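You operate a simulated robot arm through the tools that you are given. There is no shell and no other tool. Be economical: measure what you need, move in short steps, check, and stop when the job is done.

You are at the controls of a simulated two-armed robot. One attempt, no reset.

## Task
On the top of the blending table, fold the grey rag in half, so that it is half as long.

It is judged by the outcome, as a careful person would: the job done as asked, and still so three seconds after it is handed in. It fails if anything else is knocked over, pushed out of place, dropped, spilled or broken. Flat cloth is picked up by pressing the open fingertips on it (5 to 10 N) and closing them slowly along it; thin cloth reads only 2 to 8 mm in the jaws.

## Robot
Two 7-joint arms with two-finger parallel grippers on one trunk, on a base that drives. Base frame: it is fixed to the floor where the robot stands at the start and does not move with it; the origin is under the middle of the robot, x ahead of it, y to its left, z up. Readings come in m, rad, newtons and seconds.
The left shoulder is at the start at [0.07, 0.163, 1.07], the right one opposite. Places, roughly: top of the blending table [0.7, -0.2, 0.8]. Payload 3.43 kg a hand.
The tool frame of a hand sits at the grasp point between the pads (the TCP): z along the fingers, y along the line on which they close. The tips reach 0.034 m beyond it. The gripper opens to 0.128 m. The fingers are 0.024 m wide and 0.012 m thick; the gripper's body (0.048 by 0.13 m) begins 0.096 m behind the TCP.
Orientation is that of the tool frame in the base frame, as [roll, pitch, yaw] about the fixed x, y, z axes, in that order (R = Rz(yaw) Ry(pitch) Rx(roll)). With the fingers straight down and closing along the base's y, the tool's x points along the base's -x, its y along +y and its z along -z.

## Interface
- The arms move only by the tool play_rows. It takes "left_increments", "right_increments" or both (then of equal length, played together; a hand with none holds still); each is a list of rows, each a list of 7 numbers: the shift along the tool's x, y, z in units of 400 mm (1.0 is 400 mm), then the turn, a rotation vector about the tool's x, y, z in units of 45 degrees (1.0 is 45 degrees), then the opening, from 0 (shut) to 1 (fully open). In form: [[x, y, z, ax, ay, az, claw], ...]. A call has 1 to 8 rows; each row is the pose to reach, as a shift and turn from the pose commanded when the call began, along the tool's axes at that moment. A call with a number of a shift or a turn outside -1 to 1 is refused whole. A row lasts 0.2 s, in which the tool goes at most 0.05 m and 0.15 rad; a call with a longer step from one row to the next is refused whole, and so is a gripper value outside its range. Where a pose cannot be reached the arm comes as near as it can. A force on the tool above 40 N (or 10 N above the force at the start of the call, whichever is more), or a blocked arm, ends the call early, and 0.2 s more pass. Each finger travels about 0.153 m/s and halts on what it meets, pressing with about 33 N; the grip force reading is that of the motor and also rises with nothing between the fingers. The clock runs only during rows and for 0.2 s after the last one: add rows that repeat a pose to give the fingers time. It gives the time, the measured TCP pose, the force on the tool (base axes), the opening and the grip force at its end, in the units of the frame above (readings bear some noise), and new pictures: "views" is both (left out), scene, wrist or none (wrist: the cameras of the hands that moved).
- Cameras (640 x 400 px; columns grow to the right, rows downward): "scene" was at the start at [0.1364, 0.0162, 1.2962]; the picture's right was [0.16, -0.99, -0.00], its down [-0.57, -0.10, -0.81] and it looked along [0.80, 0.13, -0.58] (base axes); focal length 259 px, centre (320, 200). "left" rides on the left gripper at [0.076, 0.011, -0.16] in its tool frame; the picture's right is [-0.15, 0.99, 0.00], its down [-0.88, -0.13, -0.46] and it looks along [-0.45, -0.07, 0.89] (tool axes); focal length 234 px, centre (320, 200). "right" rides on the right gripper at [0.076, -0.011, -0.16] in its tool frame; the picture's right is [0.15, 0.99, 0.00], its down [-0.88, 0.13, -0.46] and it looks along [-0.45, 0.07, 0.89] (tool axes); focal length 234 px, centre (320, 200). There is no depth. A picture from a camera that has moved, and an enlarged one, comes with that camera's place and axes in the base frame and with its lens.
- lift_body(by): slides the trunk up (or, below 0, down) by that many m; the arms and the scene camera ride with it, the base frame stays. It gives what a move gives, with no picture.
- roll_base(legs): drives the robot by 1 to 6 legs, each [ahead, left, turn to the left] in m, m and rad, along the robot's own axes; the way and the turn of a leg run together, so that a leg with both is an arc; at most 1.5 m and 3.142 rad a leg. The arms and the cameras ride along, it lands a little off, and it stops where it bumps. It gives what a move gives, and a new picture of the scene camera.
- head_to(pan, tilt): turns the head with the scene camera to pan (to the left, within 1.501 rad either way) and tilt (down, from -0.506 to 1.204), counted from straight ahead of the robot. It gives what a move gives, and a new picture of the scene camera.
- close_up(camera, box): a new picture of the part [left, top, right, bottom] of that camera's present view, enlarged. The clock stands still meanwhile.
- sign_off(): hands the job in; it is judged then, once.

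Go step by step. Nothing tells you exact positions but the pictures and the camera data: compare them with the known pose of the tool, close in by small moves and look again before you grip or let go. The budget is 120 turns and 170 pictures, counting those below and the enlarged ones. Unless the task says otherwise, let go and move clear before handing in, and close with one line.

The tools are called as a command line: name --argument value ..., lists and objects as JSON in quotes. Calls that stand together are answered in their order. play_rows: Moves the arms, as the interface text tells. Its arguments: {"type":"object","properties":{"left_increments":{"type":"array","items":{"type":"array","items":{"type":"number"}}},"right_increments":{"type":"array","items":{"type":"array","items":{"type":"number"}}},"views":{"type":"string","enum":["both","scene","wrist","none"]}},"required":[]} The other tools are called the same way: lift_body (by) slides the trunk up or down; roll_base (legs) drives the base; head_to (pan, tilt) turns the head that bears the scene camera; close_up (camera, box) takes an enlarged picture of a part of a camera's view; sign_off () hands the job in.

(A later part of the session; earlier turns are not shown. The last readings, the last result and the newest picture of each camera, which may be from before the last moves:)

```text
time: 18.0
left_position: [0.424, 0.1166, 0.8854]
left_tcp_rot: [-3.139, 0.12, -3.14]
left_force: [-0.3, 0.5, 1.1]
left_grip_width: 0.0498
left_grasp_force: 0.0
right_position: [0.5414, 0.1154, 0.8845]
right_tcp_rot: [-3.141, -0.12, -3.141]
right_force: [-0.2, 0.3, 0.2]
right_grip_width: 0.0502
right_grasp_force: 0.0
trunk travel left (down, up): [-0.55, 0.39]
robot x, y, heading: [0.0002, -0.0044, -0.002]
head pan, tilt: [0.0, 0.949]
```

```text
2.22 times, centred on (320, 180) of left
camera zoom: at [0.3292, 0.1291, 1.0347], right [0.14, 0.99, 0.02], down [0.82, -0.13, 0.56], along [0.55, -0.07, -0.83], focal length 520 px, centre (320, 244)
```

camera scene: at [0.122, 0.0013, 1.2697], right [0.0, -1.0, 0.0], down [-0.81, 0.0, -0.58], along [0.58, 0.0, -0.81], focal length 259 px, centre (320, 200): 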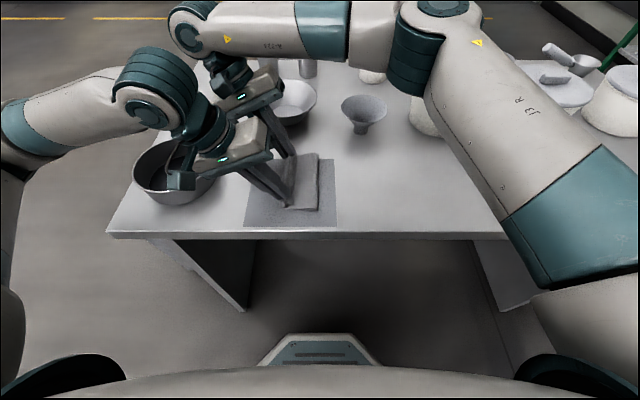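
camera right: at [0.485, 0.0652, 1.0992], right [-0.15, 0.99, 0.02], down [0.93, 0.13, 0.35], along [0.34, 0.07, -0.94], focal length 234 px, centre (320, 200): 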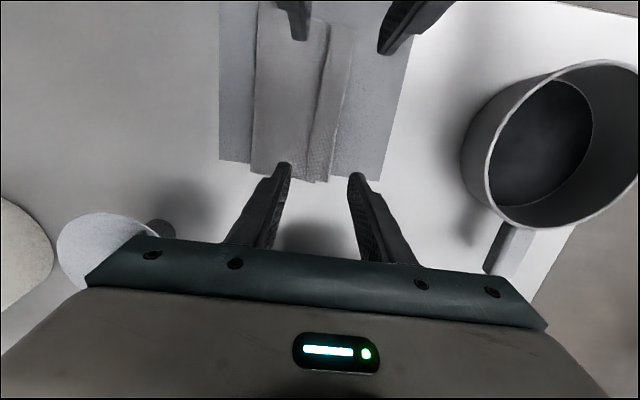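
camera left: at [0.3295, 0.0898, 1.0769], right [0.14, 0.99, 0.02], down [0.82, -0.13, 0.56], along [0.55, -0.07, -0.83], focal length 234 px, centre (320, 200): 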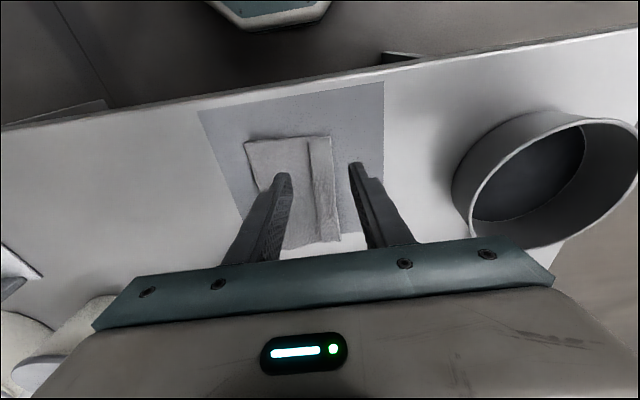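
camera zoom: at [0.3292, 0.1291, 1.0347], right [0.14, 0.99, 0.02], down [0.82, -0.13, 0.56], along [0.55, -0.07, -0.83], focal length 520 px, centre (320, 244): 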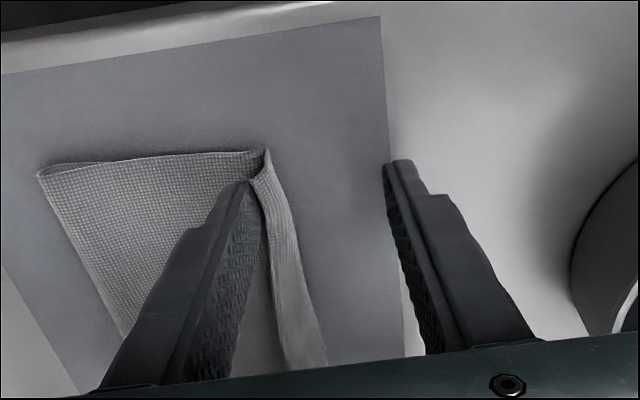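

The hem is standing upright against the fingers. I'll push on another 3 cm so that it falls outward.

play_rows --right_increments '[[0, 0.02, -0.003, 0, 0, 0, 0.39], [0, 0.04, -0.003, 0, 0, 0, 0.39], [0, 0.06, 0, 0, 0, 0, 0.39], [0, 0.075, 0, 0, 0, 0, 0.39]]' --left_increments '[[0, 0.02, -0.003, 0, 0, 0, 0.39], [0, 0.04, -0.003, 0, 0, 0, 0.39], [0, 0.06, 0, 0, 0, 0, 0.39], [0, 0.075, 0, 0, 0, 0, 0.39]]' --views "none"

close_up --camera "right" --box '[160, 20, 400, 220]'

close_up --camera "left" --box '[160, 90, 400, 270]'

```text
time: 19.0
left_position: [0.4238, 0.147, 0.8852]
left_tcp_rot: [3.141, 0.12, -3.141]
left_force: [0.9, 0.2, -0.1]
left_grip_width: 0.0499
left_grasp_force: 0.1
right_position: [0.5432, 0.1441, 0.8856]
right_tcp_rot: [-3.141, -0.121, -3.141]
right_force: [0.8, 0.2, 0.3]
right_grip_width: 0.0499
right_grasp_force: 0.0
trunk travel left (down, up): [-0.55, 0.39]
robot x, y, heading: [0.002, 0.0022, 0.003]
head pan, tilt: [0.0, 0.949]
```

```text
2.00 times, centred on (280, 120) of right
camera zoom: at [0.4858, 0.1337, 1.0544], right [-0.14, 0.99, 0.02], down [0.93, 0.13, 0.35], along [0.34, 0.07, -0.94], focal length 468 px, centre (400, 360)
```

zoom: 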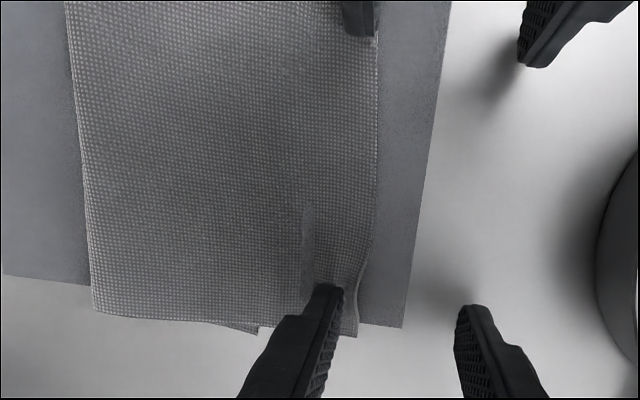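

```text
2.22 times, centred on (280, 180) of left
camera zoom: at [0.3294, 0.1588, 1.0343], right [0.14, 0.99, 0.02], down [0.82, -0.13, 0.56], along [0.55, -0.07, -0.83], focal length 520 px, centre (409, 244)
```

zoom: 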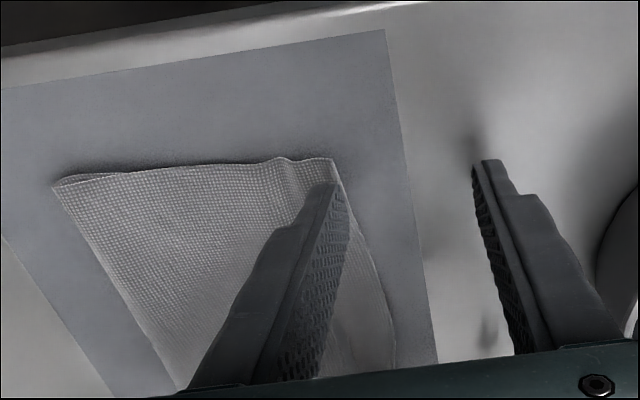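

The hem flipped open completely. I'll raise the hands and inspect alignment.

play_rows --right_increments '[[0.009, 0, -0.075, 0, 0, 0, 0.39], [0.02, 0.05, -0.16, 0, 0, 0, 0.39], [0.02, 0.12, -0.2, 0, 0, 0, 0.39], [0.02, 0.2, -0.2, 0, 0, 0, 0.39]]' --left_increments '[[-0.009, 0, -0.075, 0, 0, 0, 0.39], [-0.02, 0.05, -0.16, 0, 0, 0, 0.39], [-0.02, 0.12, -0.2, 0, 0, 0, 0.39], [-0.02, 0.2, -0.2, 0, 0, 0, 0.39]]' --views "wrist"

close_up --camera "scene" --box '[230, 120, 390, 240]'

close_up --camera "right" --box '[80, 0, 320, 200]'

```text
time: 20.0
left_position: [0.4213, 0.2281, 0.9662]
left_tcp_rot: [-3.139, 0.119, 3.141]
left_force: [-0.2, -0.2, 0.1]
left_grip_width: 0.0497
left_grasp_force: 0.1
right_position: [0.5443, 0.2262, 0.9634]
right_tcp_rot: [-3.138, -0.122, 3.141]
right_force: [-0.1, 0.9, -0.2]
right_grip_width: 0.0499
right_grasp_force: 0.1
trunk travel left (down, up): [-0.55, 0.39]
robot x, y, heading: [-0.0011, 0.0027, 0.003]
head pan, tilt: [0.0, 0.949]
camera right: at [0.4882, 0.2159, 1.133], right [-0.15, 0.99, 0.02], down [0.93, 0.13, 0.35], along [0.34, 0.06, -0.94], focal length 234 px, centre (320, 200)
camera left: at [0.3268, 0.2408, 1.115], right [0.14, 0.99, 0.02], down [0.82, -0.13, 0.56], along [0.55, -0.07, -0.83], focal length 234 px, centre (320, 200)
```

right: 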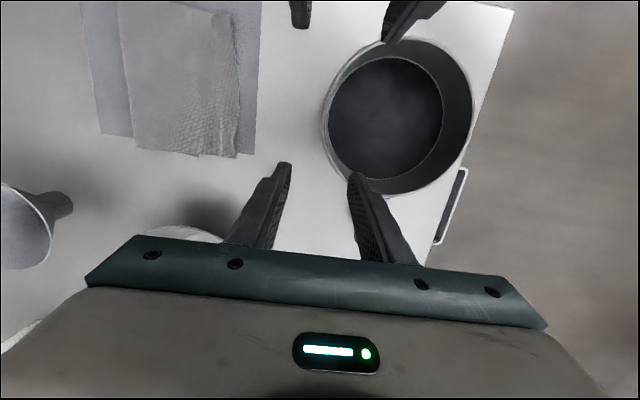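
left: 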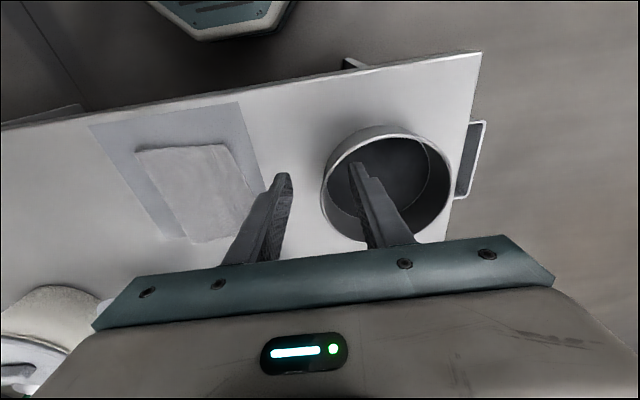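

```text
3.33 times, centred on (310, 180) of scene
camera zoom: at [0.1214, 0.0049, 1.2697], right [0.0, -1.0, 0.0], down [-0.81, 0.0, -0.58], along [0.58, 0.0, -0.81], focal length 862 px, centre (353, 267)
```

zoom: 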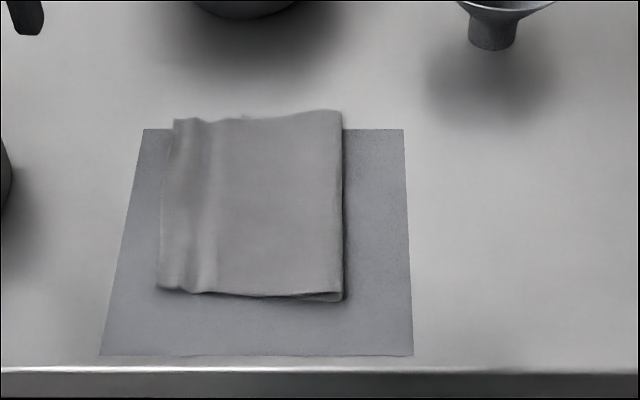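

```text
2.00 times, centred on (200, 100) of right
camera zoom: at [0.4882, 0.2159, 1.133], right [-0.15, 0.99, 0.02], down [0.93, 0.13, 0.35], along [0.34, 0.06, -0.94], focal length 468 px, centre (560, 400)
```

zoom: 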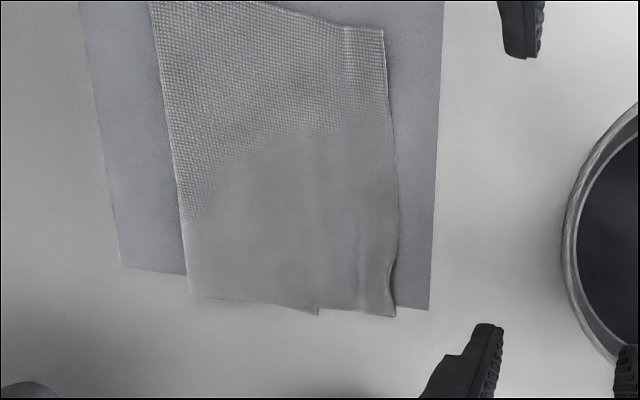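

The hem is open, but the top layer overshoots: it reaches y≈0.123 while the lower layer's edge is only about 0.08–0.095, with the fold at y≈0.007. I'll re-pinch the top edge, roll it back a bit to the right and re-lay it aligned with the lower edge.

play_rows --right_increments '[[0, -0.1, 0, 0, 0, 0, 0.3], [0, -0.2, 0, 0, 0, 0, 0.203], [0, -0.295, 0, 0, 0, 0, 0.203], [-0.004, -0.295, 0.06, 0, 0, 0, 0.203], [-0.009, -0.295, 0.12, 0, 0, 0, 0.203], [-0.0145, -0.295, 0.181, 0, 0, 0, 0.203], [-0.0145, -0.295, 0.181, 0, 0, 0, 0.203]]' --left_increments '[[0, -0.1, 0, 0, 0, 0, 0.3], [0, -0.2, 0, 0, 0, 0, 0.203], [0, -0.3, 0, 0, 0, 0, 0.203], [0.007, -0.3, 0.06, 0, 0, 0, 0.203], [0.013, -0.3, 0.12, 0, 0, 0, 0.203], [0.02, -0.3, 0.189, 0, 0, 0, 0.203], [0.02, -0.3, 0.189, 0, 0, 0, 0.203]]' --views "none"

close_up --camera "right" --box '[200, 20, 440, 220]'

close_up --camera "left" --box '[200, 90, 440, 270]'

```text
time: 21.6
left_position: [0.4219, 0.1058, 0.8909]
left_tcp_rot: [3.141, 0.121, -3.14]
left_force: [-1.2, -0.5, -0.4]
left_grip_width: 0.0261
left_grasp_force: 0.1
right_position: [0.5403, 0.1061, 0.8923]
right_tcp_rot: [3.14, -0.121, 3.141]
right_force: [-0.1, -0.1, 1.0]
right_grip_width: 0.0261
right_grasp_force: 0.0
trunk travel left (down, up): [-0.55, 0.39]
robot x, y, heading: [-0.0004, -0.0005, -0.004]
head pan, tilt: [0.0, 0.949]
```

```text
2.00 times, centred on (320, 120) of right
camera zoom: at [0.4843, 0.0951, 1.0615], right [-0.15, 0.99, 0.02], down [0.93, 0.13, 0.35], along [0.34, 0.07, -0.94], focal length 468 px, centre (320, 360)
```

zoom: 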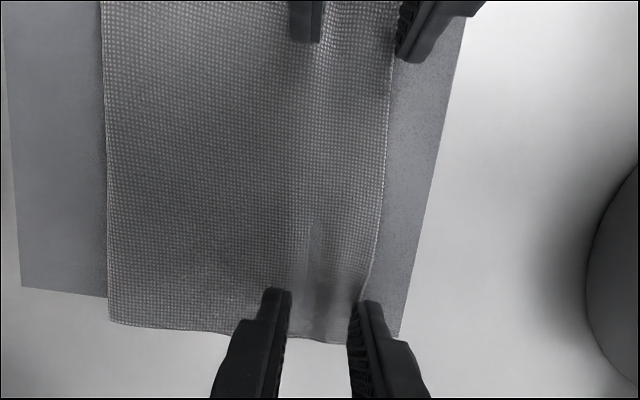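

```text
2.22 times, centred on (320, 180) of left
camera zoom: at [0.3278, 0.1171, 1.0381], right [0.14, 0.99, 0.02], down [0.82, -0.13, 0.56], along [0.55, -0.07, -0.83], focal length 520 px, centre (320, 244)
```

zoom: 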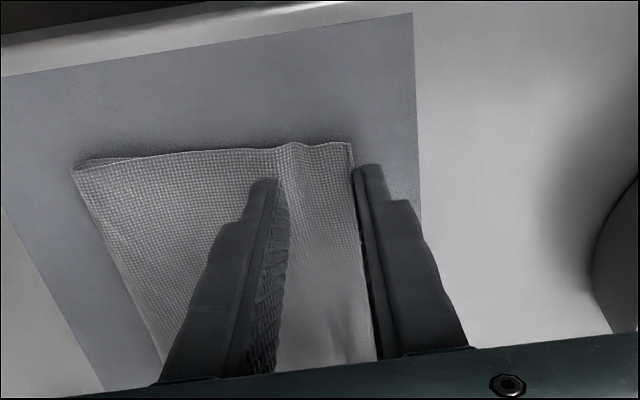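

Fingers straddle the top edge well. I'll lower into light contact.

play_rows --right_increments '[[-0.0023, 0, 0.02, 0, 0, 0, 0.203], [-0.0046, 0, 0.037, 0, 0, 0, 0.203], [-0.0046, 0, 0.037, 0, 0, 0, 0.203]]' --left_increments '[[0.002, 0, 0.018, 0, 0, 0, 0.203], [0.0042, 0, 0.034, 0, 0, 0, 0.203], [0.0042, 0, 0.034, 0, 0, 0, 0.203]]' --views "none"

```text
time: 22.4
left_position: [0.4225, 0.1052, 0.8771]
left_tcp_rot: [-3.14, 0.122, -3.139]
left_force: [0.8, 0.2, 17.3]
left_grip_width: 0.0256
left_grasp_force: 0.1
right_position: [0.5396, 0.1075, 0.8774]
right_tcp_rot: [-3.141, -0.119, -3.14]
right_force: [1.0, -0.1, -0.5]
right_grip_width: 0.0261
right_grasp_force: 0.0
trunk travel left (down, up): [-0.55, 0.39]
robot x, y, heading: [-0.0026, -0.0001, 0.003]
head pan, tilt: [0.0, 0.949]
```

play_rows --right_increments '[[0, 0, 0.0035, 0, 0, 0, 0.203], [0, 0, 0.0035, 0, 0, 0, 0.18], [0, 0, 0.0035, 0, 0, 0, 0.15], [0, 0, 0.0035, 0, 0, 0, 0.12], [0, 0, 0.0035, 0, 0, 0, 0.09]]' --left_increments '[[0, 0, -0.0012, 0, 0, 0, 0.203], [0, 0, -0.0012, 0, 0, 0, 0.18], [0, 0, -0.0012, 0, 0, 0, 0.15], [0, 0, -0.0012, 0, 0, 0, 0.12], [0, 0, -0.0012, 0, 0, 0, 0.09]]' --views "none"

close_up --camera "right" --box '[200, 20, 440, 220]'

close_up --camera "left" --box '[200, 90, 440, 270]'

```text
time: 23.6
left_position: [0.4229, 0.1052, 0.8764]
left_tcp_rot: [-3.141, 0.122, 3.142]
left_force: [0.2, 1.9, 19.2]
left_grip_width: 0.0102
left_grasp_force: 0.1
right_position: [0.5394, 0.1071, 0.8763]
right_tcp_rot: [-3.141, -0.116, 3.142]
right_force: [0.9, -0.4, 1.2]
right_grip_width: 0.0113
right_grasp_force: 0.1
trunk travel left (down, up): [-0.55, 0.39]
robot x, y, heading: [0.0021, 0.0008, 0.009]
head pan, tilt: [0.0, 0.949]
```

```text
2.00 times, centred on (320, 120) of right
camera zoom: at [0.483, 0.0951, 1.0458], right [-0.15, 0.99, 0.02], down [0.93, 0.13, 0.35], along [0.34, 0.07, -0.94], focal length 468 px, centre (320, 360)
```

zoom: 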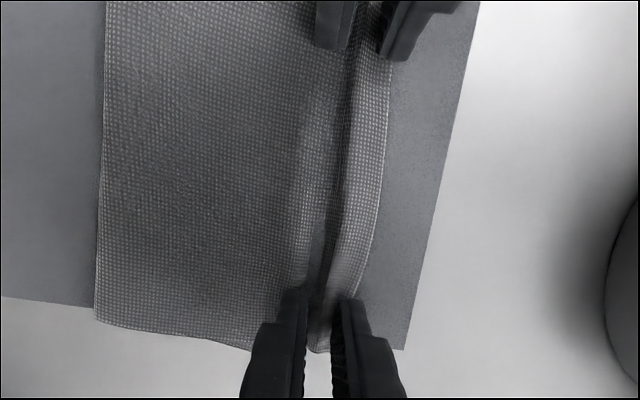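

```text
2.22 times, centred on (320, 180) of left
camera zoom: at [0.3276, 0.1182, 1.0254], right [0.14, 0.99, 0.02], down [0.82, -0.13, 0.56], along [0.56, -0.07, -0.83], focal length 520 px, centre (320, 244)
```

zoom: 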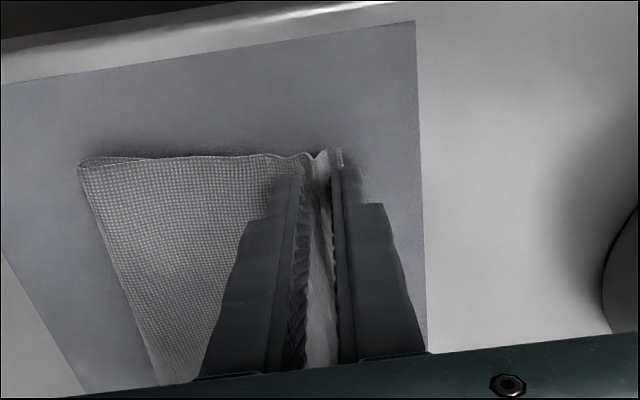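

A ridge is forming again in both jaws. Closing fully.

play_rows --right_increments '[[0, 0, 0, 0, 0, 0, 0.06], [0, 0, 0, 0, 0, 0, 0.03], [0, 0, 0, 0, 0, 0, 0.0], [0, 0, 0, 0, 0, 0, 0.0], [0, 0, 0, 0, 0, 0, 0.0]]' --left_increments '[[0, 0, -0.001, 0, 0, 0, 0.06], [0, 0, -0.001, 0, 0, 0, 0.03], [0, 0, -0.001, 0, 0, 0, 0.0], [0, 0, -0.001, 0, 0, 0, 0.0], [0, 0, -0.001, 0, 0, 0, 0.0]]' --views "none"

```text
time: 24.8
left_position: [0.4228, 0.1057, 0.878]
left_tcp_rot: [-3.14, 0.12, -3.139]
left_force: [-0.5, -0.7, 9.6]
left_grip_width: 0.0022
left_grasp_force: 32.8
right_position: [0.5399, 0.105, 0.8773]
right_tcp_rot: [3.141, -0.118, -3.142]
right_force: [-0.8, -0.8, 4.7]
right_grip_width: 0.0019
right_grasp_force: 33.0
trunk travel left (down, up): [-0.55, 0.39]
robot x, y, heading: [0.0011, 0.0009, 0.002]
head pan, tilt: [0.0, 0.949]
```

play_rows --right_increments '[[0.006, -0.02, -0.05, 0, 0, 0, 0], [0.0105, -0.06, -0.087, 0, 0, 0, 0], [0.0105, -0.1, -0.087, 0, 0, 0, 0]]' --left_increments '[[-0.006, -0.02, -0.05, 0, 0, 0, 0], [-0.0105, -0.06, -0.087, 0, 0, 0, 0], [-0.0105, -0.1, -0.087, 0, 0, 0, 0]]' --views "none"

close_up --camera "right" --box '[200, 20, 440, 220]'

close_up --camera "left" --box '[200, 90, 440, 270]'

```text
time: 25.6
left_position: [0.4238, 0.065, 0.9128]
left_tcp_rot: [3.141, 0.119, -3.141]
left_force: [0.6, -0.8, -0.3]
left_grip_width: 0.0021
left_grasp_force: 32.8
right_position: [0.5404, 0.0647, 0.9099]
right_tcp_rot: [3.14, -0.119, -3.141]
right_force: [0.1, -0.1, 0.2]
right_grip_width: 0.0021
right_grasp_force: 32.4
trunk travel left (down, up): [-0.55, 0.39]
robot x, y, heading: [-0.0025, 0.0022, -0.003]
head pan, tilt: [0.0, 0.949]
```

```text
2.00 times, centred on (320, 120) of right
camera zoom: at [0.484, 0.0541, 1.0802], right [-0.15, 0.99, 0.02], down [0.93, 0.13, 0.35], along [0.34, 0.07, -0.94], focal length 468 px, centre (320, 360)
```

zoom: 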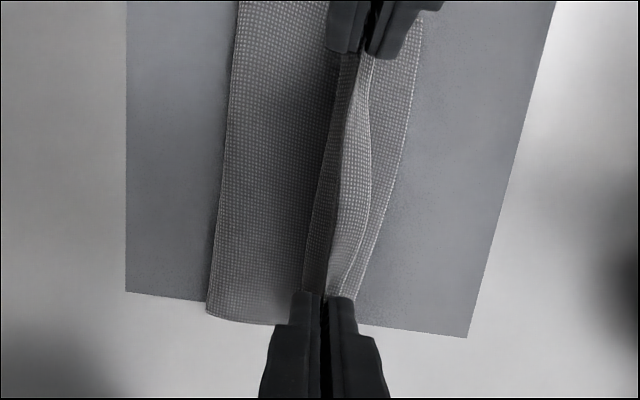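

```text
2.22 times, centred on (320, 180) of left
camera zoom: at [0.3292, 0.077, 1.0622], right [0.14, 0.99, 0.02], down [0.82, -0.13, 0.56], along [0.55, -0.07, -0.83], focal length 520 px, centre (320, 244)
```

zoom: 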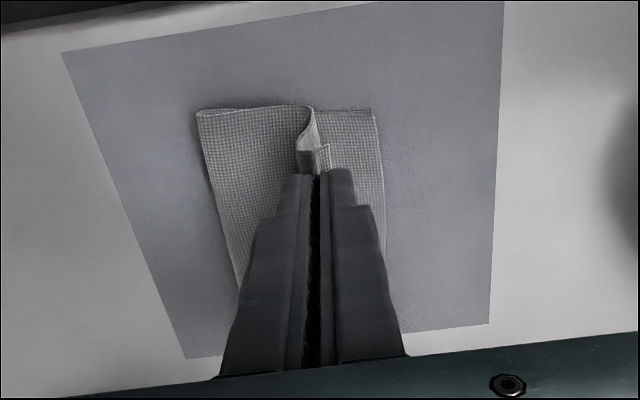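

Only the top layer is held, and the lower edge is now visible at y≈0.09. I'll roll the held edge right past the old fold, so that the fold line can move right.

play_rows --right_increments '[[0, -0.07, 0, 0, 0, 0, 0], [0, -0.14, 0, 0, 0, 0, 0], [-0.003, -0.21, 0.025, 0, 0, 0, 0], [-0.006, -0.27, 0.045, 0, 0, 0, 0], [-0.006, -0.27, 0.045, 0, 0, 0, 0]]' --left_increments '[[0, -0.07, 0, 0, 0, 0, 0], [0, -0.14, 0, 0, 0, 0, 0], [0.003, -0.21, 0.025, 0, 0, 0, 0], [0.006, -0.27, 0.045, 0, 0, 0, 0], [0.006, -0.27, 0.045, 0, 0, 0, 0]]' --views "none"

close_up --camera "right" --box '[200, 20, 440, 220]'

close_up --camera "left" --box '[200, 90, 440, 270]'

```text
time: 26.8
left_position: [0.4238, -0.042, 0.8943]
left_tcp_rot: [-3.14, 0.12, -3.14]
left_force: [-0.5, 0.6, 0.0]
left_grip_width: 0.0018
left_grasp_force: 32.6
right_position: [0.5403, -0.041, 0.8942]
right_tcp_rot: [3.141, -0.12, -3.141]
right_force: [1.0, -0.6, -0.4]
right_grip_width: 0.0022
right_grasp_force: 33.1
trunk travel left (down, up): [-0.55, 0.39]
robot x, y, heading: [0.0032, 0.0024, 0.005]
head pan, tilt: [0.0, 0.949]
```

```text
2.00 times, centred on (320, 120) of right
camera zoom: at [0.484, -0.0523, 1.0629], right [-0.15, 0.99, 0.02], down [0.93, 0.13, 0.35], along [0.34, 0.07, -0.94], focal length 468 px, centre (320, 360)
```

zoom: 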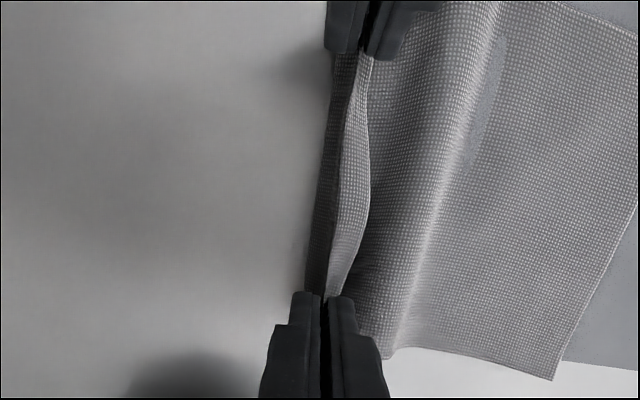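

```text
2.22 times, centred on (320, 180) of left
camera zoom: at [0.3294, -0.0299, 1.0439], right [0.14, 0.99, 0.02], down [0.82, -0.13, 0.56], along [0.55, -0.07, -0.83], focal length 520 px, centre (320, 244)
```

zoom: 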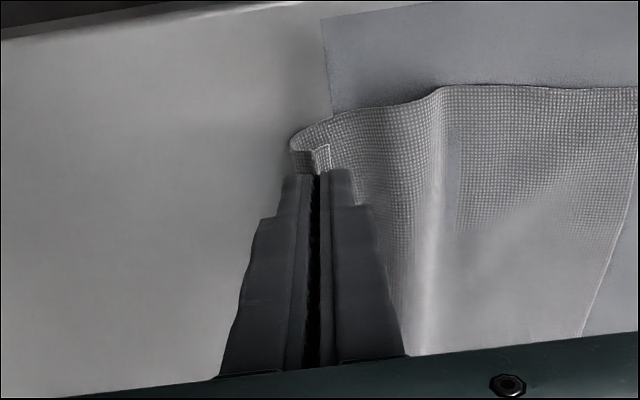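

The rag is rolled back nearly flat with both corners still held. Now I'll re-fold with a measured arc, ending with the edge at about y=0.09 over the lower edge.

play_rows --right_increments '[[0.0063, 0.041, -0.052, 0, 0, 0, 0], [0.0093, 0.104, -0.077, 0, 0, 0, 0], [0.0093, 0.166, -0.077, 0, 0, 0, 0], [0.007, 0.216, -0.057, 0, 0, 0, 0], [0.0033, 0.254, -0.027, 0, 0, 0, 0], [0, 0.279, 0.0025, 0, 0, 0, 0], [-0.0027, 0.284, 0.02, 0, 0, 0, 0], [-0.0027, 0.284, 0.02, 0, 0, 0, 0]]' --left_increments '[[-0.0063, 0.041, -0.052, 0, 0, 0, 0], [-0.0093, 0.104, -0.077, 0, 0, 0, 0], [-0.0093, 0.166, -0.077, 0, 0, 0, 0], [-0.007, 0.216, -0.057, 0, 0, 0, 0], [-0.0033, 0.254, -0.027, 0, 0, 0, 0], [0, 0.279, 0.0025, 0, 0, 0, 0], [0.0027, 0.284, 0.02, 0, 0, 0, 0], [0.0027, 0.284, 0.02, 0, 0, 0, 0]]' --views "none"

close_up --camera "right" --box '[200, 20, 440, 220]'

close_up --camera "left" --box '[200, 90, 440, 270]'

```text
time: 28.6
left_position: [0.4219, 0.0705, 0.8854]
left_tcp_rot: [3.141, 0.119, -3.141]
left_force: [1.4, 1.2, -0.3]
left_grip_width: 0.002
left_grasp_force: 33.4
right_position: [0.5422, 0.0715, 0.8842]
right_tcp_rot: [3.141, -0.12, 3.141]
right_force: [-0.7, 0.2, 0.3]
right_grip_width: 0.0018
right_grasp_force: 33.2
trunk travel left (down, up): [-0.55, 0.39]
robot x, y, heading: [0.0004, 0.0003, -0.004]
head pan, tilt: [0.0, 0.949]
```

```text
2.00 times, centred on (320, 120) of right
camera zoom: at [0.485, 0.0615, 1.054], right [-0.15, 0.99, 0.02], down [0.93, 0.13, 0.35], along [0.34, 0.07, -0.94], focal length 468 px, centre (320, 360)
```

zoom: 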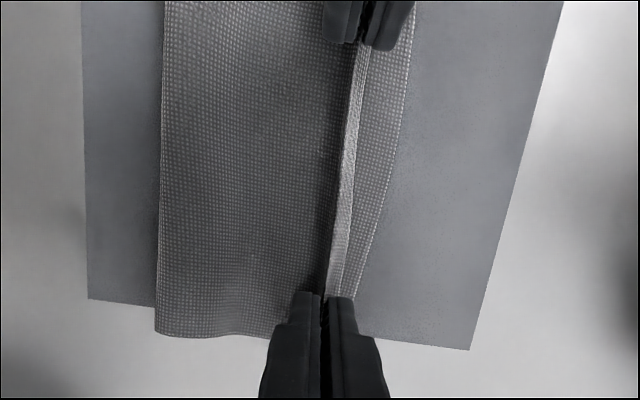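

```text
2.22 times, centred on (320, 180) of left
camera zoom: at [0.3275, 0.083, 1.0351], right [0.14, 0.99, 0.02], down [0.82, -0.13, 0.56], along [0.55, -0.07, -0.83], focal length 520 px, centre (320, 244)
```

zoom: 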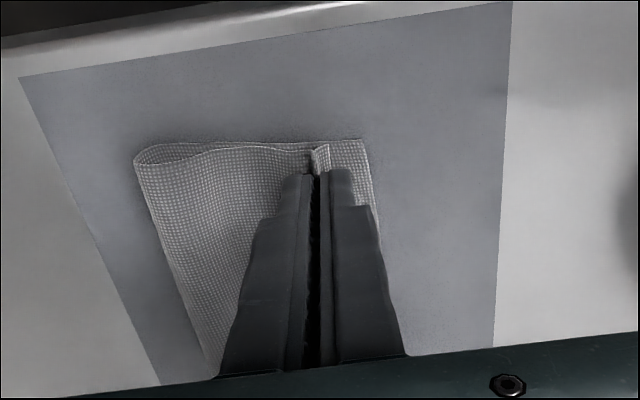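

The upper edge is nearly over the lower edge (y≈0.09) with fold at ~0.002. I'll release gently and retract.

play_rows --right_increments '[[0, 0, 0.006, 0, 0, 0, 0.05], [0, 0, 0.006, 0, 0, 0, 0.12], [0, 0, 0.006, 0, 0, 0, 0.2], [0, 0, 0.006, 0, 0, 0, 0.2], [0.006, 0, -0.04, 0, 0, 0, 0.2], [0.015, 0, -0.12, 0, 0, 0, 0.2], [0.024, 0, -0.2, 0, 0, 0, 0.2]]' --left_increments '[[0, 0, 0.006, 0, 0, 0, 0.05], [0, 0, 0.006, 0, 0, 0, 0.12], [0, 0, 0.006, 0, 0, 0, 0.2], [0, 0, 0.006, 0, 0, 0, 0.2], [-0.006, 0, -0.04, 0, 0, 0, 0.2], [-0.015, 0, -0.12, 0, 0, 0, 0.2], [-0.024, 0, -0.2, 0, 0, 0, 0.2]]' --views "none"

close_up --camera "right" --box '[200, 20, 440, 220]'

close_up --camera "left" --box '[200, 90, 440, 270]'

close_up --camera "scene" --box '[230, 120, 390, 240]'

```text
time: 30.2
left_position: [0.4217, 0.0694, 0.9656]
left_tcp_rot: [3.141, 0.121, -3.139]
left_force: [0.0, 1.3, 0.2]
left_grip_width: 0.0257
left_grasp_force: 0.1
right_position: [0.539, 0.071, 0.9654]
right_tcp_rot: [-3.141, -0.122, 3.14]
right_force: [0.0, 0.7, -1.0]
right_grip_width: 0.0255
right_grasp_force: 0.1
trunk travel left (down, up): [-0.55, 0.39]
robot x, y, heading: [-0.0002, 0.0013, -0.004]
head pan, tilt: [0.0, 0.949]
```

```text
2.00 times, centred on (320, 120) of right
camera zoom: at [0.4831, 0.0595, 1.134], right [-0.15, 0.99, 0.02], down [0.93, 0.13, 0.35], along [0.34, 0.07, -0.94], focal length 468 px, centre (320, 360)
```

zoom: 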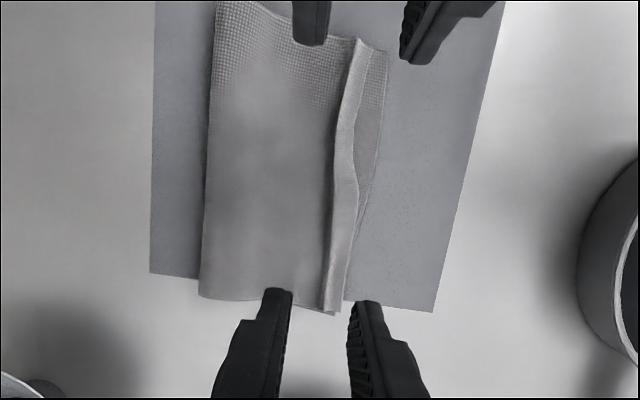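

```text
2.22 times, centred on (320, 180) of left
camera zoom: at [0.3278, 0.0828, 1.1147], right [0.14, 0.99, 0.02], down [0.82, -0.13, 0.56], along [0.55, -0.07, -0.83], focal length 520 px, centre (320, 244)
```

zoom: 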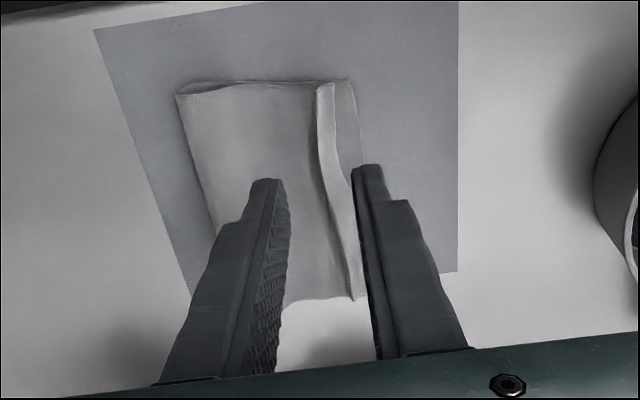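

```text
3.33 times, centred on (310, 180) of scene
camera zoom: at [0.1214, 0.0016, 1.2696], right [0.0, -1.0, 0.0], down [-0.81, 0.0, -0.58], along [0.58, 0.0, -0.81], focal length 862 px, centre (353, 267)
```

zoom: 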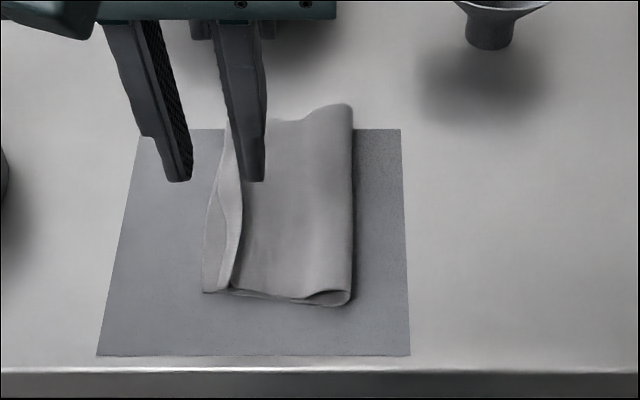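

The edge strip stands up slightly again (around y 0.072–0.08). I'll repeat the sweep that worked: widen, come down right of it, and push left with the inner fingers.

play_rows --right_increments '[[0, 0.0325, 0, 0, 0, 0, 0.39], [-0.009, 0.0325, 0.07, 0, 0, 0, 0.39], [-0.018, 0.0325, 0.14, 0, 0, 0, 0.39], [-0.0245, 0.0325, 0.205, 0, 0, 0, 0.39], [-0.0245, 0.0525, 0.205, 0, 0, 0, 0.39], [-0.0245, 0.0725, 0.203, 0, 0, 0, 0.39], [-0.0245, 0.0925, 0.2, 0, 0, 0, 0.39], [-0.0245, 0.1125, 0.196, 0, 0, 0, 0.39]]' --left_increments '[[0, 0.035, 0, 0, 0, 0, 0.39], [0.009, 0.035, 0.07, 0, 0, 0, 0.39], [0.018, 0.035, 0.14, 0, 0, 0, 0.39], [0.0245, 0.035, 0.205, 0, 0, 0, 0.39], [0.0245, 0.055, 0.205, 0, 0, 0, 0.39], [0.0245, 0.075, 0.203, 0, 0, 0, 0.39], [0.0245, 0.095, 0.2, 0, 0, 0, 0.39], [0.0245, 0.115, 0.196, 0, 0, 0, 0.39]]' --views "none"

close_up --camera "right" --box '[160, 20, 400, 220]'

close_up --camera "left" --box '[160, 90, 400, 270]'

```text
time: 32.0
left_position: [0.424, 0.1173, 0.8874]
left_tcp_rot: [3.14, 0.119, -3.141]
left_force: [0.2, -0.2, 0.6]
left_grip_width: 0.0499
left_grasp_force: 0.1
right_position: [0.5416, 0.1176, 0.8869]
right_tcp_rot: [3.141, -0.123, -3.141]
right_force: [0.8, -0.7, -0.9]
right_grip_width: 0.0499
right_grasp_force: 0.1
trunk travel left (down, up): [-0.55, 0.39]
robot x, y, heading: [0.0017, 0.003, -0.003]
head pan, tilt: [0.0, 0.949]
```

```text
2.00 times, centred on (280, 120) of right
camera zoom: at [0.4844, 0.1059, 1.0564], right [-0.15, 0.99, 0.02], down [0.93, 0.13, 0.35], along [0.34, 0.07, -0.94], focal length 468 px, centre (400, 360)
```

zoom: 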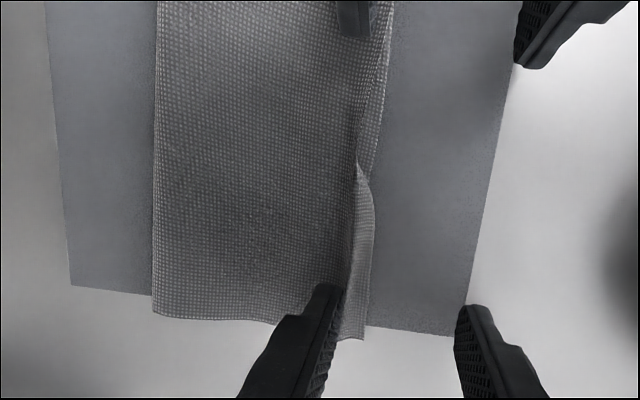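

```text
2.22 times, centred on (280, 180) of left
camera zoom: at [0.3286, 0.1296, 1.0367], right [0.14, 0.99, 0.02], down [0.82, -0.13, 0.56], along [0.55, -0.07, -0.83], focal length 520 px, centre (409, 244)
```

zoom: 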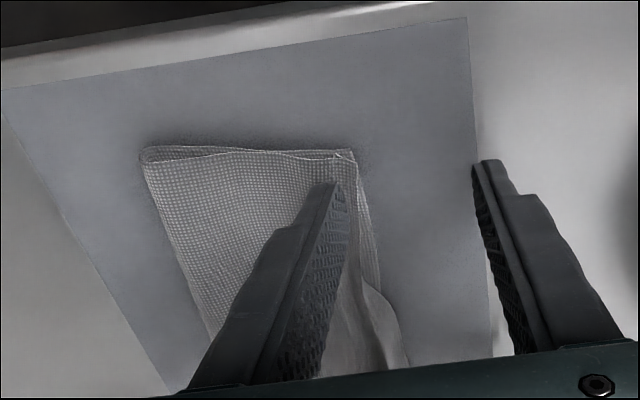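

The near corner lies flat and aligned; the far corner still stands. I'll push the right hand a further 2.5 cm only.

play_rows --right_increments '[[0, 0.02, 0, 0, 0, 0, 0.39], [0, 0.04, 0.003, 0, 0, 0, 0.39], [0, 0.065, 0.006, 0, 0, 0, 0.39], [0, 0.065, 0.006, 0, 0, 0, 0.39]]' --views "none"

close_up --camera "right" --box '[120, 20, 360, 220]'

```text
time: 33.0
left_position: [0.4242, 0.1163, 0.8879]
left_tcp_rot: [-3.141, 0.118, -3.14]
left_force: [-0.6, 0.3, 0.1]
left_grip_width: 0.0502
left_grasp_force: 0.0
right_position: [0.5413, 0.1418, 0.8866]
right_tcp_rot: [3.14, -0.121, -3.14]
right_force: [-0.1, -0.1, -0.5]
right_grip_width: 0.0501
right_grasp_force: 0.2
trunk travel left (down, up): [-0.55, 0.39]
robot x, y, heading: [-0.0005, -0.0022, -0.003]
head pan, tilt: [0.0, 0.949]
```

```text
2.00 times, centred on (240, 120) of right
camera zoom: at [0.4856, 0.1315, 1.0545], right [-0.15, 0.99, 0.02], down [0.93, 0.13, 0.35], along [0.34, 0.07, -0.94], focal length 468 px, centre (480, 360)
```

zoom: 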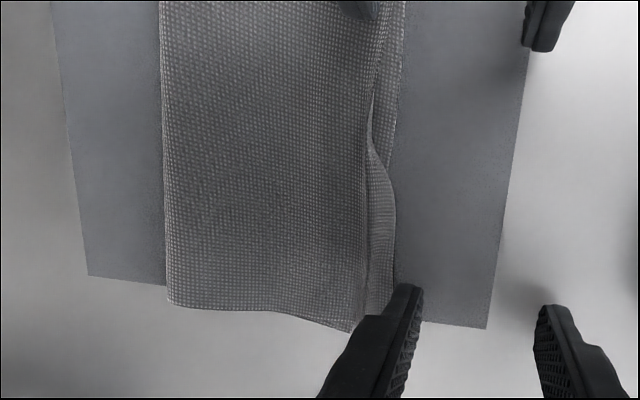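

play_rows --right_increments '[[0.009, 0, -0.075, 0, 0, 0, 0.39], [0.02, 0.05, -0.16, 0, 0, 0, 0.39], [0.02, 0.1, -0.2, 0, 0, 0, 0.39]]' --left_increments '[[-0.009, 0, -0.075, 0, 0, 0, 0.39], [-0.02, 0.05, -0.16, 0, 0, 0, 0.39], [-0.02, 0.15, -0.2, 0, 0, 0, 0.39]]' --views "none"

close_up --camera "right" --box '[80, 0, 320, 200]'

close_up --camera "left" --box '[120, 90, 360, 270]'

close_up --camera "scene" --box '[230, 120, 390, 240]'

```text
time: 33.8
left_position: [0.4216, 0.1802, 0.9672]
left_tcp_rot: [-3.138, 0.12, 3.141]
left_force: [-0.1, 0.9, 0.3]
left_grip_width: 0.0497
left_grasp_force: 0.0
right_position: [0.5405, 0.1851, 0.9658]
right_tcp_rot: [-3.14, -0.12, 3.141]
right_force: [-0.9, -0.1, 0.6]
right_grip_width: 0.0501
right_grasp_force: 0.0
trunk travel left (down, up): [-0.55, 0.39]
robot x, y, heading: [-0.0003, -0.0017, -0.001]
head pan, tilt: [0.0, 0.949]
```

```text
2.00 times, centred on (200, 100) of right
camera zoom: at [0.484, 0.1745, 1.134], right [-0.15, 0.99, 0.02], down [0.93, 0.13, 0.35], along [0.34, 0.07, -0.94], focal length 468 px, centre (560, 400)
```

zoom: 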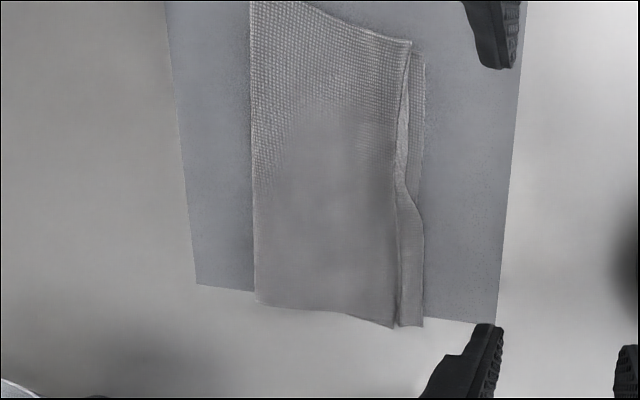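

```text
2.22 times, centred on (240, 180) of left
camera zoom: at [0.3269, 0.1914, 1.1163], right [0.14, 0.99, 0.01], down [0.82, -0.13, 0.56], along [0.55, -0.07, -0.83], focal length 520 px, centre (498, 244)
```

zoom: 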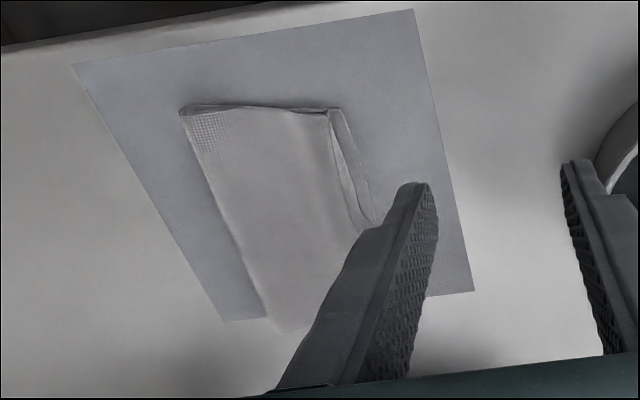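

```text
3.33 times, centred on (310, 180) of scene
camera zoom: at [0.1215, 0.0045, 1.2696], right [0.0, -1.0, 0.0], down [-0.81, 0.0, -0.58], along [0.58, 0.0, -0.81], focal length 862 px, centre (353, 267)
```

zoom: 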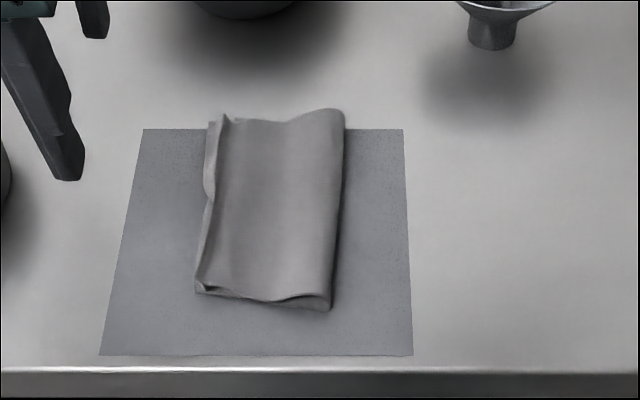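

close_up --camera "right" --box '[190, 0, 320, 180]'

close_up --camera "scene" --box '[270, 140, 330, 200]'

```text
2.22 times, centred on (255, 90) of right
camera zoom: at [0.484, 0.1745, 1.134], right [-0.15, 0.99, 0.02], down [0.93, 0.13, 0.35], along [0.34, 0.07, -0.94], focal length 520 px, centre (464, 444)
```

zoom: 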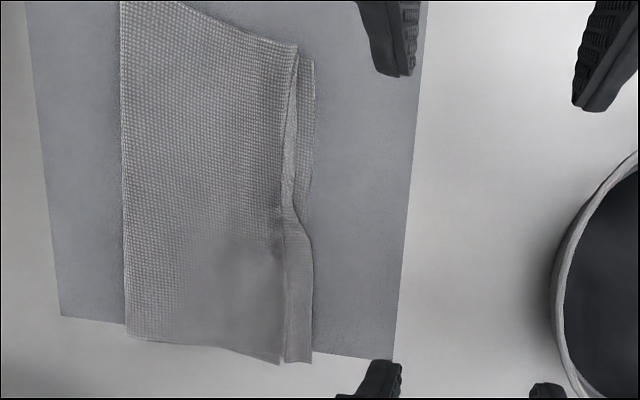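

```text
6.67 times, centred on (300, 170) of scene
camera zoom: at [0.1215, 0.0045, 1.2696], right [0.0, -1.0, 0.0], down [-0.81, 0.0, -0.58], along [0.58, 0.0, -0.81], focal length 1724 px, centre (453, 400)
```

zoom: 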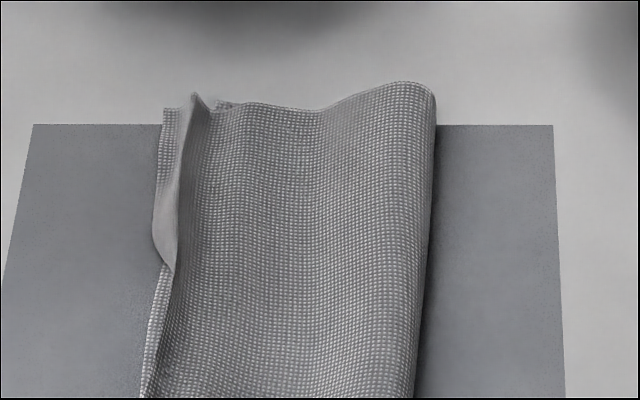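

Near side is well aligned. At the far side the top layer has a raised crease at y≈0.093 with its edge at ~0.105, while the lower edge there is at ~0.08. I'll pinch that standing crease with the right hand to shift the far part right.

play_rows --right_increments '[[0, -0.1, 0, 0, 0, 0, 0.25], [0, -0.19, 0, 0, 0, 0, 0.2], [-0.006, -0.225, 0.05, 0, 0, 0, 0.2], [-0.012, -0.225, 0.1, 0, 0, 0, 0.2], [-0.018, -0.225, 0.15, 0, 0, 0, 0.2], [-0.018, -0.225, 0.15, 0, 0, 0, 0.2]]' --views "none"

close_up --camera "right" --box '[200, 20, 440, 220]'

```text
time: 35.2
left_position: [0.4229, 0.1783, 0.9684]
left_tcp_rot: [-3.141, 0.121, -3.139]
left_force: [-0.4, -0.3, 0.7]
left_grip_width: 0.0499
left_grasp_force: 0.0
right_position: [0.5428, 0.0903, 0.9038]
right_tcp_rot: [3.141, -0.12, -3.142]
right_force: [-1.2, 0.8, 0.0]
right_grip_width: 0.0255
right_grasp_force: 0.1
trunk travel left (down, up): [-0.55, 0.39]
robot x, y, heading: [-0.0004, 0.0018, 0.005]
head pan, tilt: [0.0, 0.949]
```

```text
2.00 times, centred on (320, 120) of right
camera zoom: at [0.4863, 0.0803, 1.0728], right [-0.14, 0.99, 0.02], down [0.93, 0.13, 0.35], along [0.34, 0.07, -0.94], focal length 468 px, centre (320, 360)
```

zoom: 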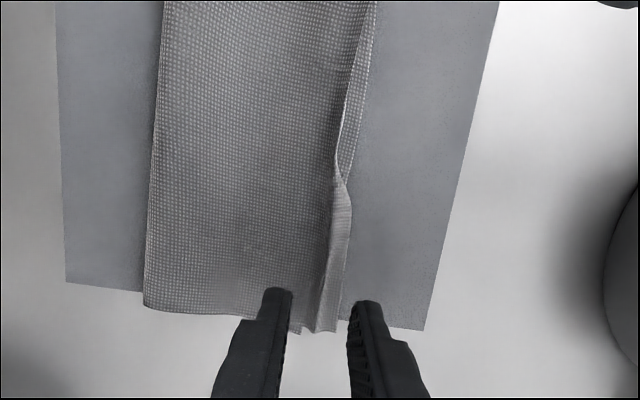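

play_rows --right_increments '[[-0.003, 0.005, 0.022, 0, 0, 0, 0.2], [-0.0054, 0.005, 0.045, 0, 0, 0, 0.2], [-0.0054, 0.005, 0.045, 0, 0, 0, 0.12], [-0.0054, 0.005, 0.045, 0, 0, 0, 0.06], [-0.0054, 0.005, 0.045, 0, 0, 0, 0.0], [-0.0054, 0.005, 0.045, 0, 0, 0, 0.0], [-0.0054, 0.005, 0.045, 0, 0, 0, 0.0]]' --views "none"

close_up --camera "right" --box '[200, 20, 440, 220]'

```text
time: 36.8
left_position: [0.4215, 0.1767, 0.9675]
left_tcp_rot: [-3.14, 0.121, -3.139]
left_force: [0.0, -0.4, 0.5]
left_grip_width: 0.0501
left_grasp_force: 0.0
right_position: [0.5413, 0.0937, 0.8859]
right_tcp_rot: [-3.141, -0.12, 3.14]
right_force: [0.4, 0.6, -0.1]
right_grip_width: 0.0
right_grasp_force: 33.2
trunk travel left (down, up): [-0.55, 0.39]
robot x, y, heading: [-0.0009, -0.0031, -0.002]
head pan, tilt: [0.0, 0.949]
```

```text
2.00 times, centred on (320, 120) of right
camera zoom: at [0.4856, 0.0835, 1.0548], right [-0.15, 0.99, 0.02], down [0.93, 0.13, 0.35], along [0.34, 0.07, -0.94], focal length 468 px, centre (320, 360)
```

zoom: 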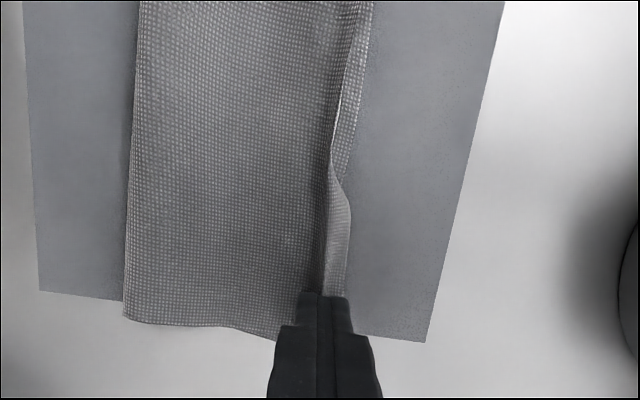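

Closed empty: the crease is just below the tips. I'll reopen, go 6 mm lower, and close again.

play_rows --right_increments '[[0, 0, -0.01, 0, 0, 0, 0.1], [0, 0, -0.01, 0, 0, 0, 0.2], [-0.0018, 0, 0.008, 0, 0, 0, 0.2], [-0.0018, 0, 0.0185, 0, 0, 0, 0.2], [-0.0018, 0, 0.0185, 0, 0, 0, 0.13], [-0.0018, 0, 0.0185, 0, 0, 0, 0.06], [-0.0018, 0, 0.0185, 0, 0, 0, 0.0], [-0.0018, 0, 0.0185, 0, 0, 0, 0.0]]' --views "none"

close_up --camera "right" --box '[200, 20, 440, 220]'

```text
time: 38.6
left_position: [0.4237, 0.1769, 0.9673]
left_tcp_rot: [-3.141, 0.119, -3.14]
left_force: [0.1, 1.0, 0.6]
left_grip_width: 0.0498
left_grasp_force: 0.0
right_position: [0.5429, 0.0939, 0.878]
right_tcp_rot: [3.141, -0.121, 3.14]
right_force: [0.6, 0.7, -0.5]
right_grip_width: 0.002
right_grasp_force: 33.0
trunk travel left (down, up): [-0.55, 0.39]
robot x, y, heading: [0.002, -0.0011, 0.006]
head pan, tilt: [0.0, 0.949]
```

```text
2.00 times, centred on (320, 120) of right
camera zoom: at [0.4862, 0.083, 1.0479], right [-0.15, 0.99, 0.02], down [0.93, 0.13, 0.35], along [0.34, 0.07, -0.94], focal length 468 px, centre (320, 360)
```

zoom: 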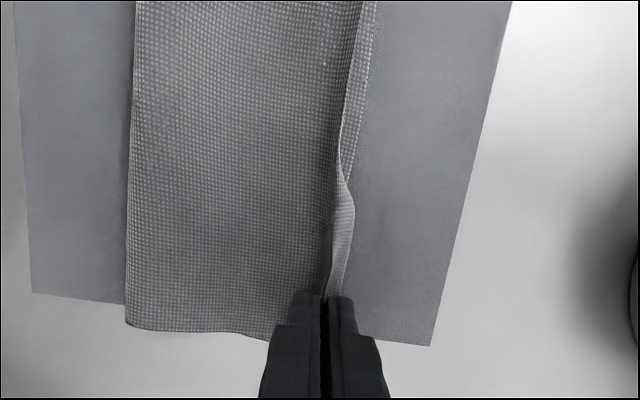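

Crease captured (2 mm). I'll lift slightly, shift right 2.2 cm, and lower again.

play_rows --right_increments '[[0.006, 0, -0.05, 0, 0, 0, 0], [0.006, -0.025, -0.055, 0, 0, 0, 0], [0.003, -0.045, -0.03, 0, 0, 0, 0], [0.0015, -0.057, -0.008, 0, 0, 0, 0], [0.0015, -0.057, -0.008, 0, 0, 0, 0]]' --views "none"

close_up --camera "right" --box '[200, 20, 440, 220]'

close_up --camera "scene" --box '[230, 120, 390, 240]'

```text
time: 39.8
left_position: [0.4215, 0.1768, 0.9681]
left_tcp_rot: [3.141, 0.12, -3.14]
left_force: [-0.8, 0.3, -0.5]
left_grip_width: 0.05
left_grasp_force: 0.2
right_position: [0.5435, 0.0718, 0.8825]
right_tcp_rot: [3.141, -0.121, -3.141]
right_force: [-0.5, -0.5, -0.3]
right_grip_width: 0.002
right_grasp_force: 33.1
trunk travel left (down, up): [-0.55, 0.39]
robot x, y, heading: [0.0024, -0.0002, -0.002]
head pan, tilt: [0.0, 0.949]
```

```text
2.00 times, centred on (320, 120) of right
camera zoom: at [0.4864, 0.0609, 1.0521], right [-0.15, 0.99, 0.02], down [0.93, 0.13, 0.35], along [0.34, 0.07, -0.94], focal length 468 px, centre (320, 360)
```

zoom: 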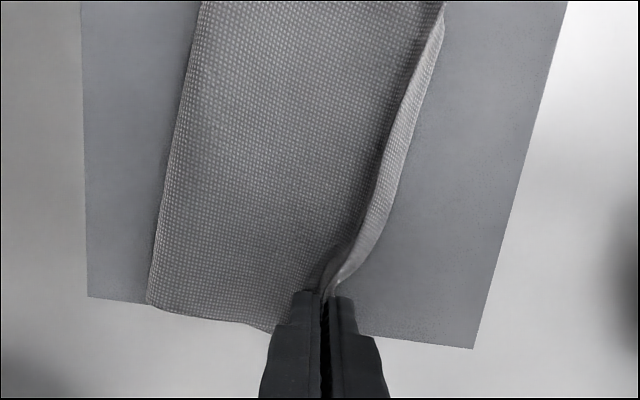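

```text
3.33 times, centred on (310, 180) of scene
camera zoom: at [0.1224, 0.002, 1.2696], right [0.0, -1.0, 0.0], down [-0.81, 0.0, -0.58], along [0.58, 0.0, -0.81], focal length 862 px, centre (353, 267)
```

zoom: 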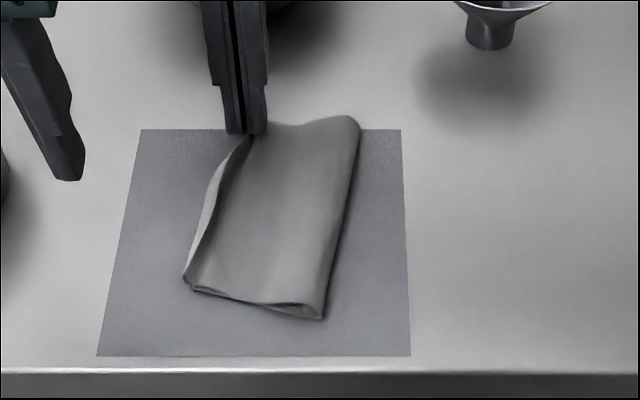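

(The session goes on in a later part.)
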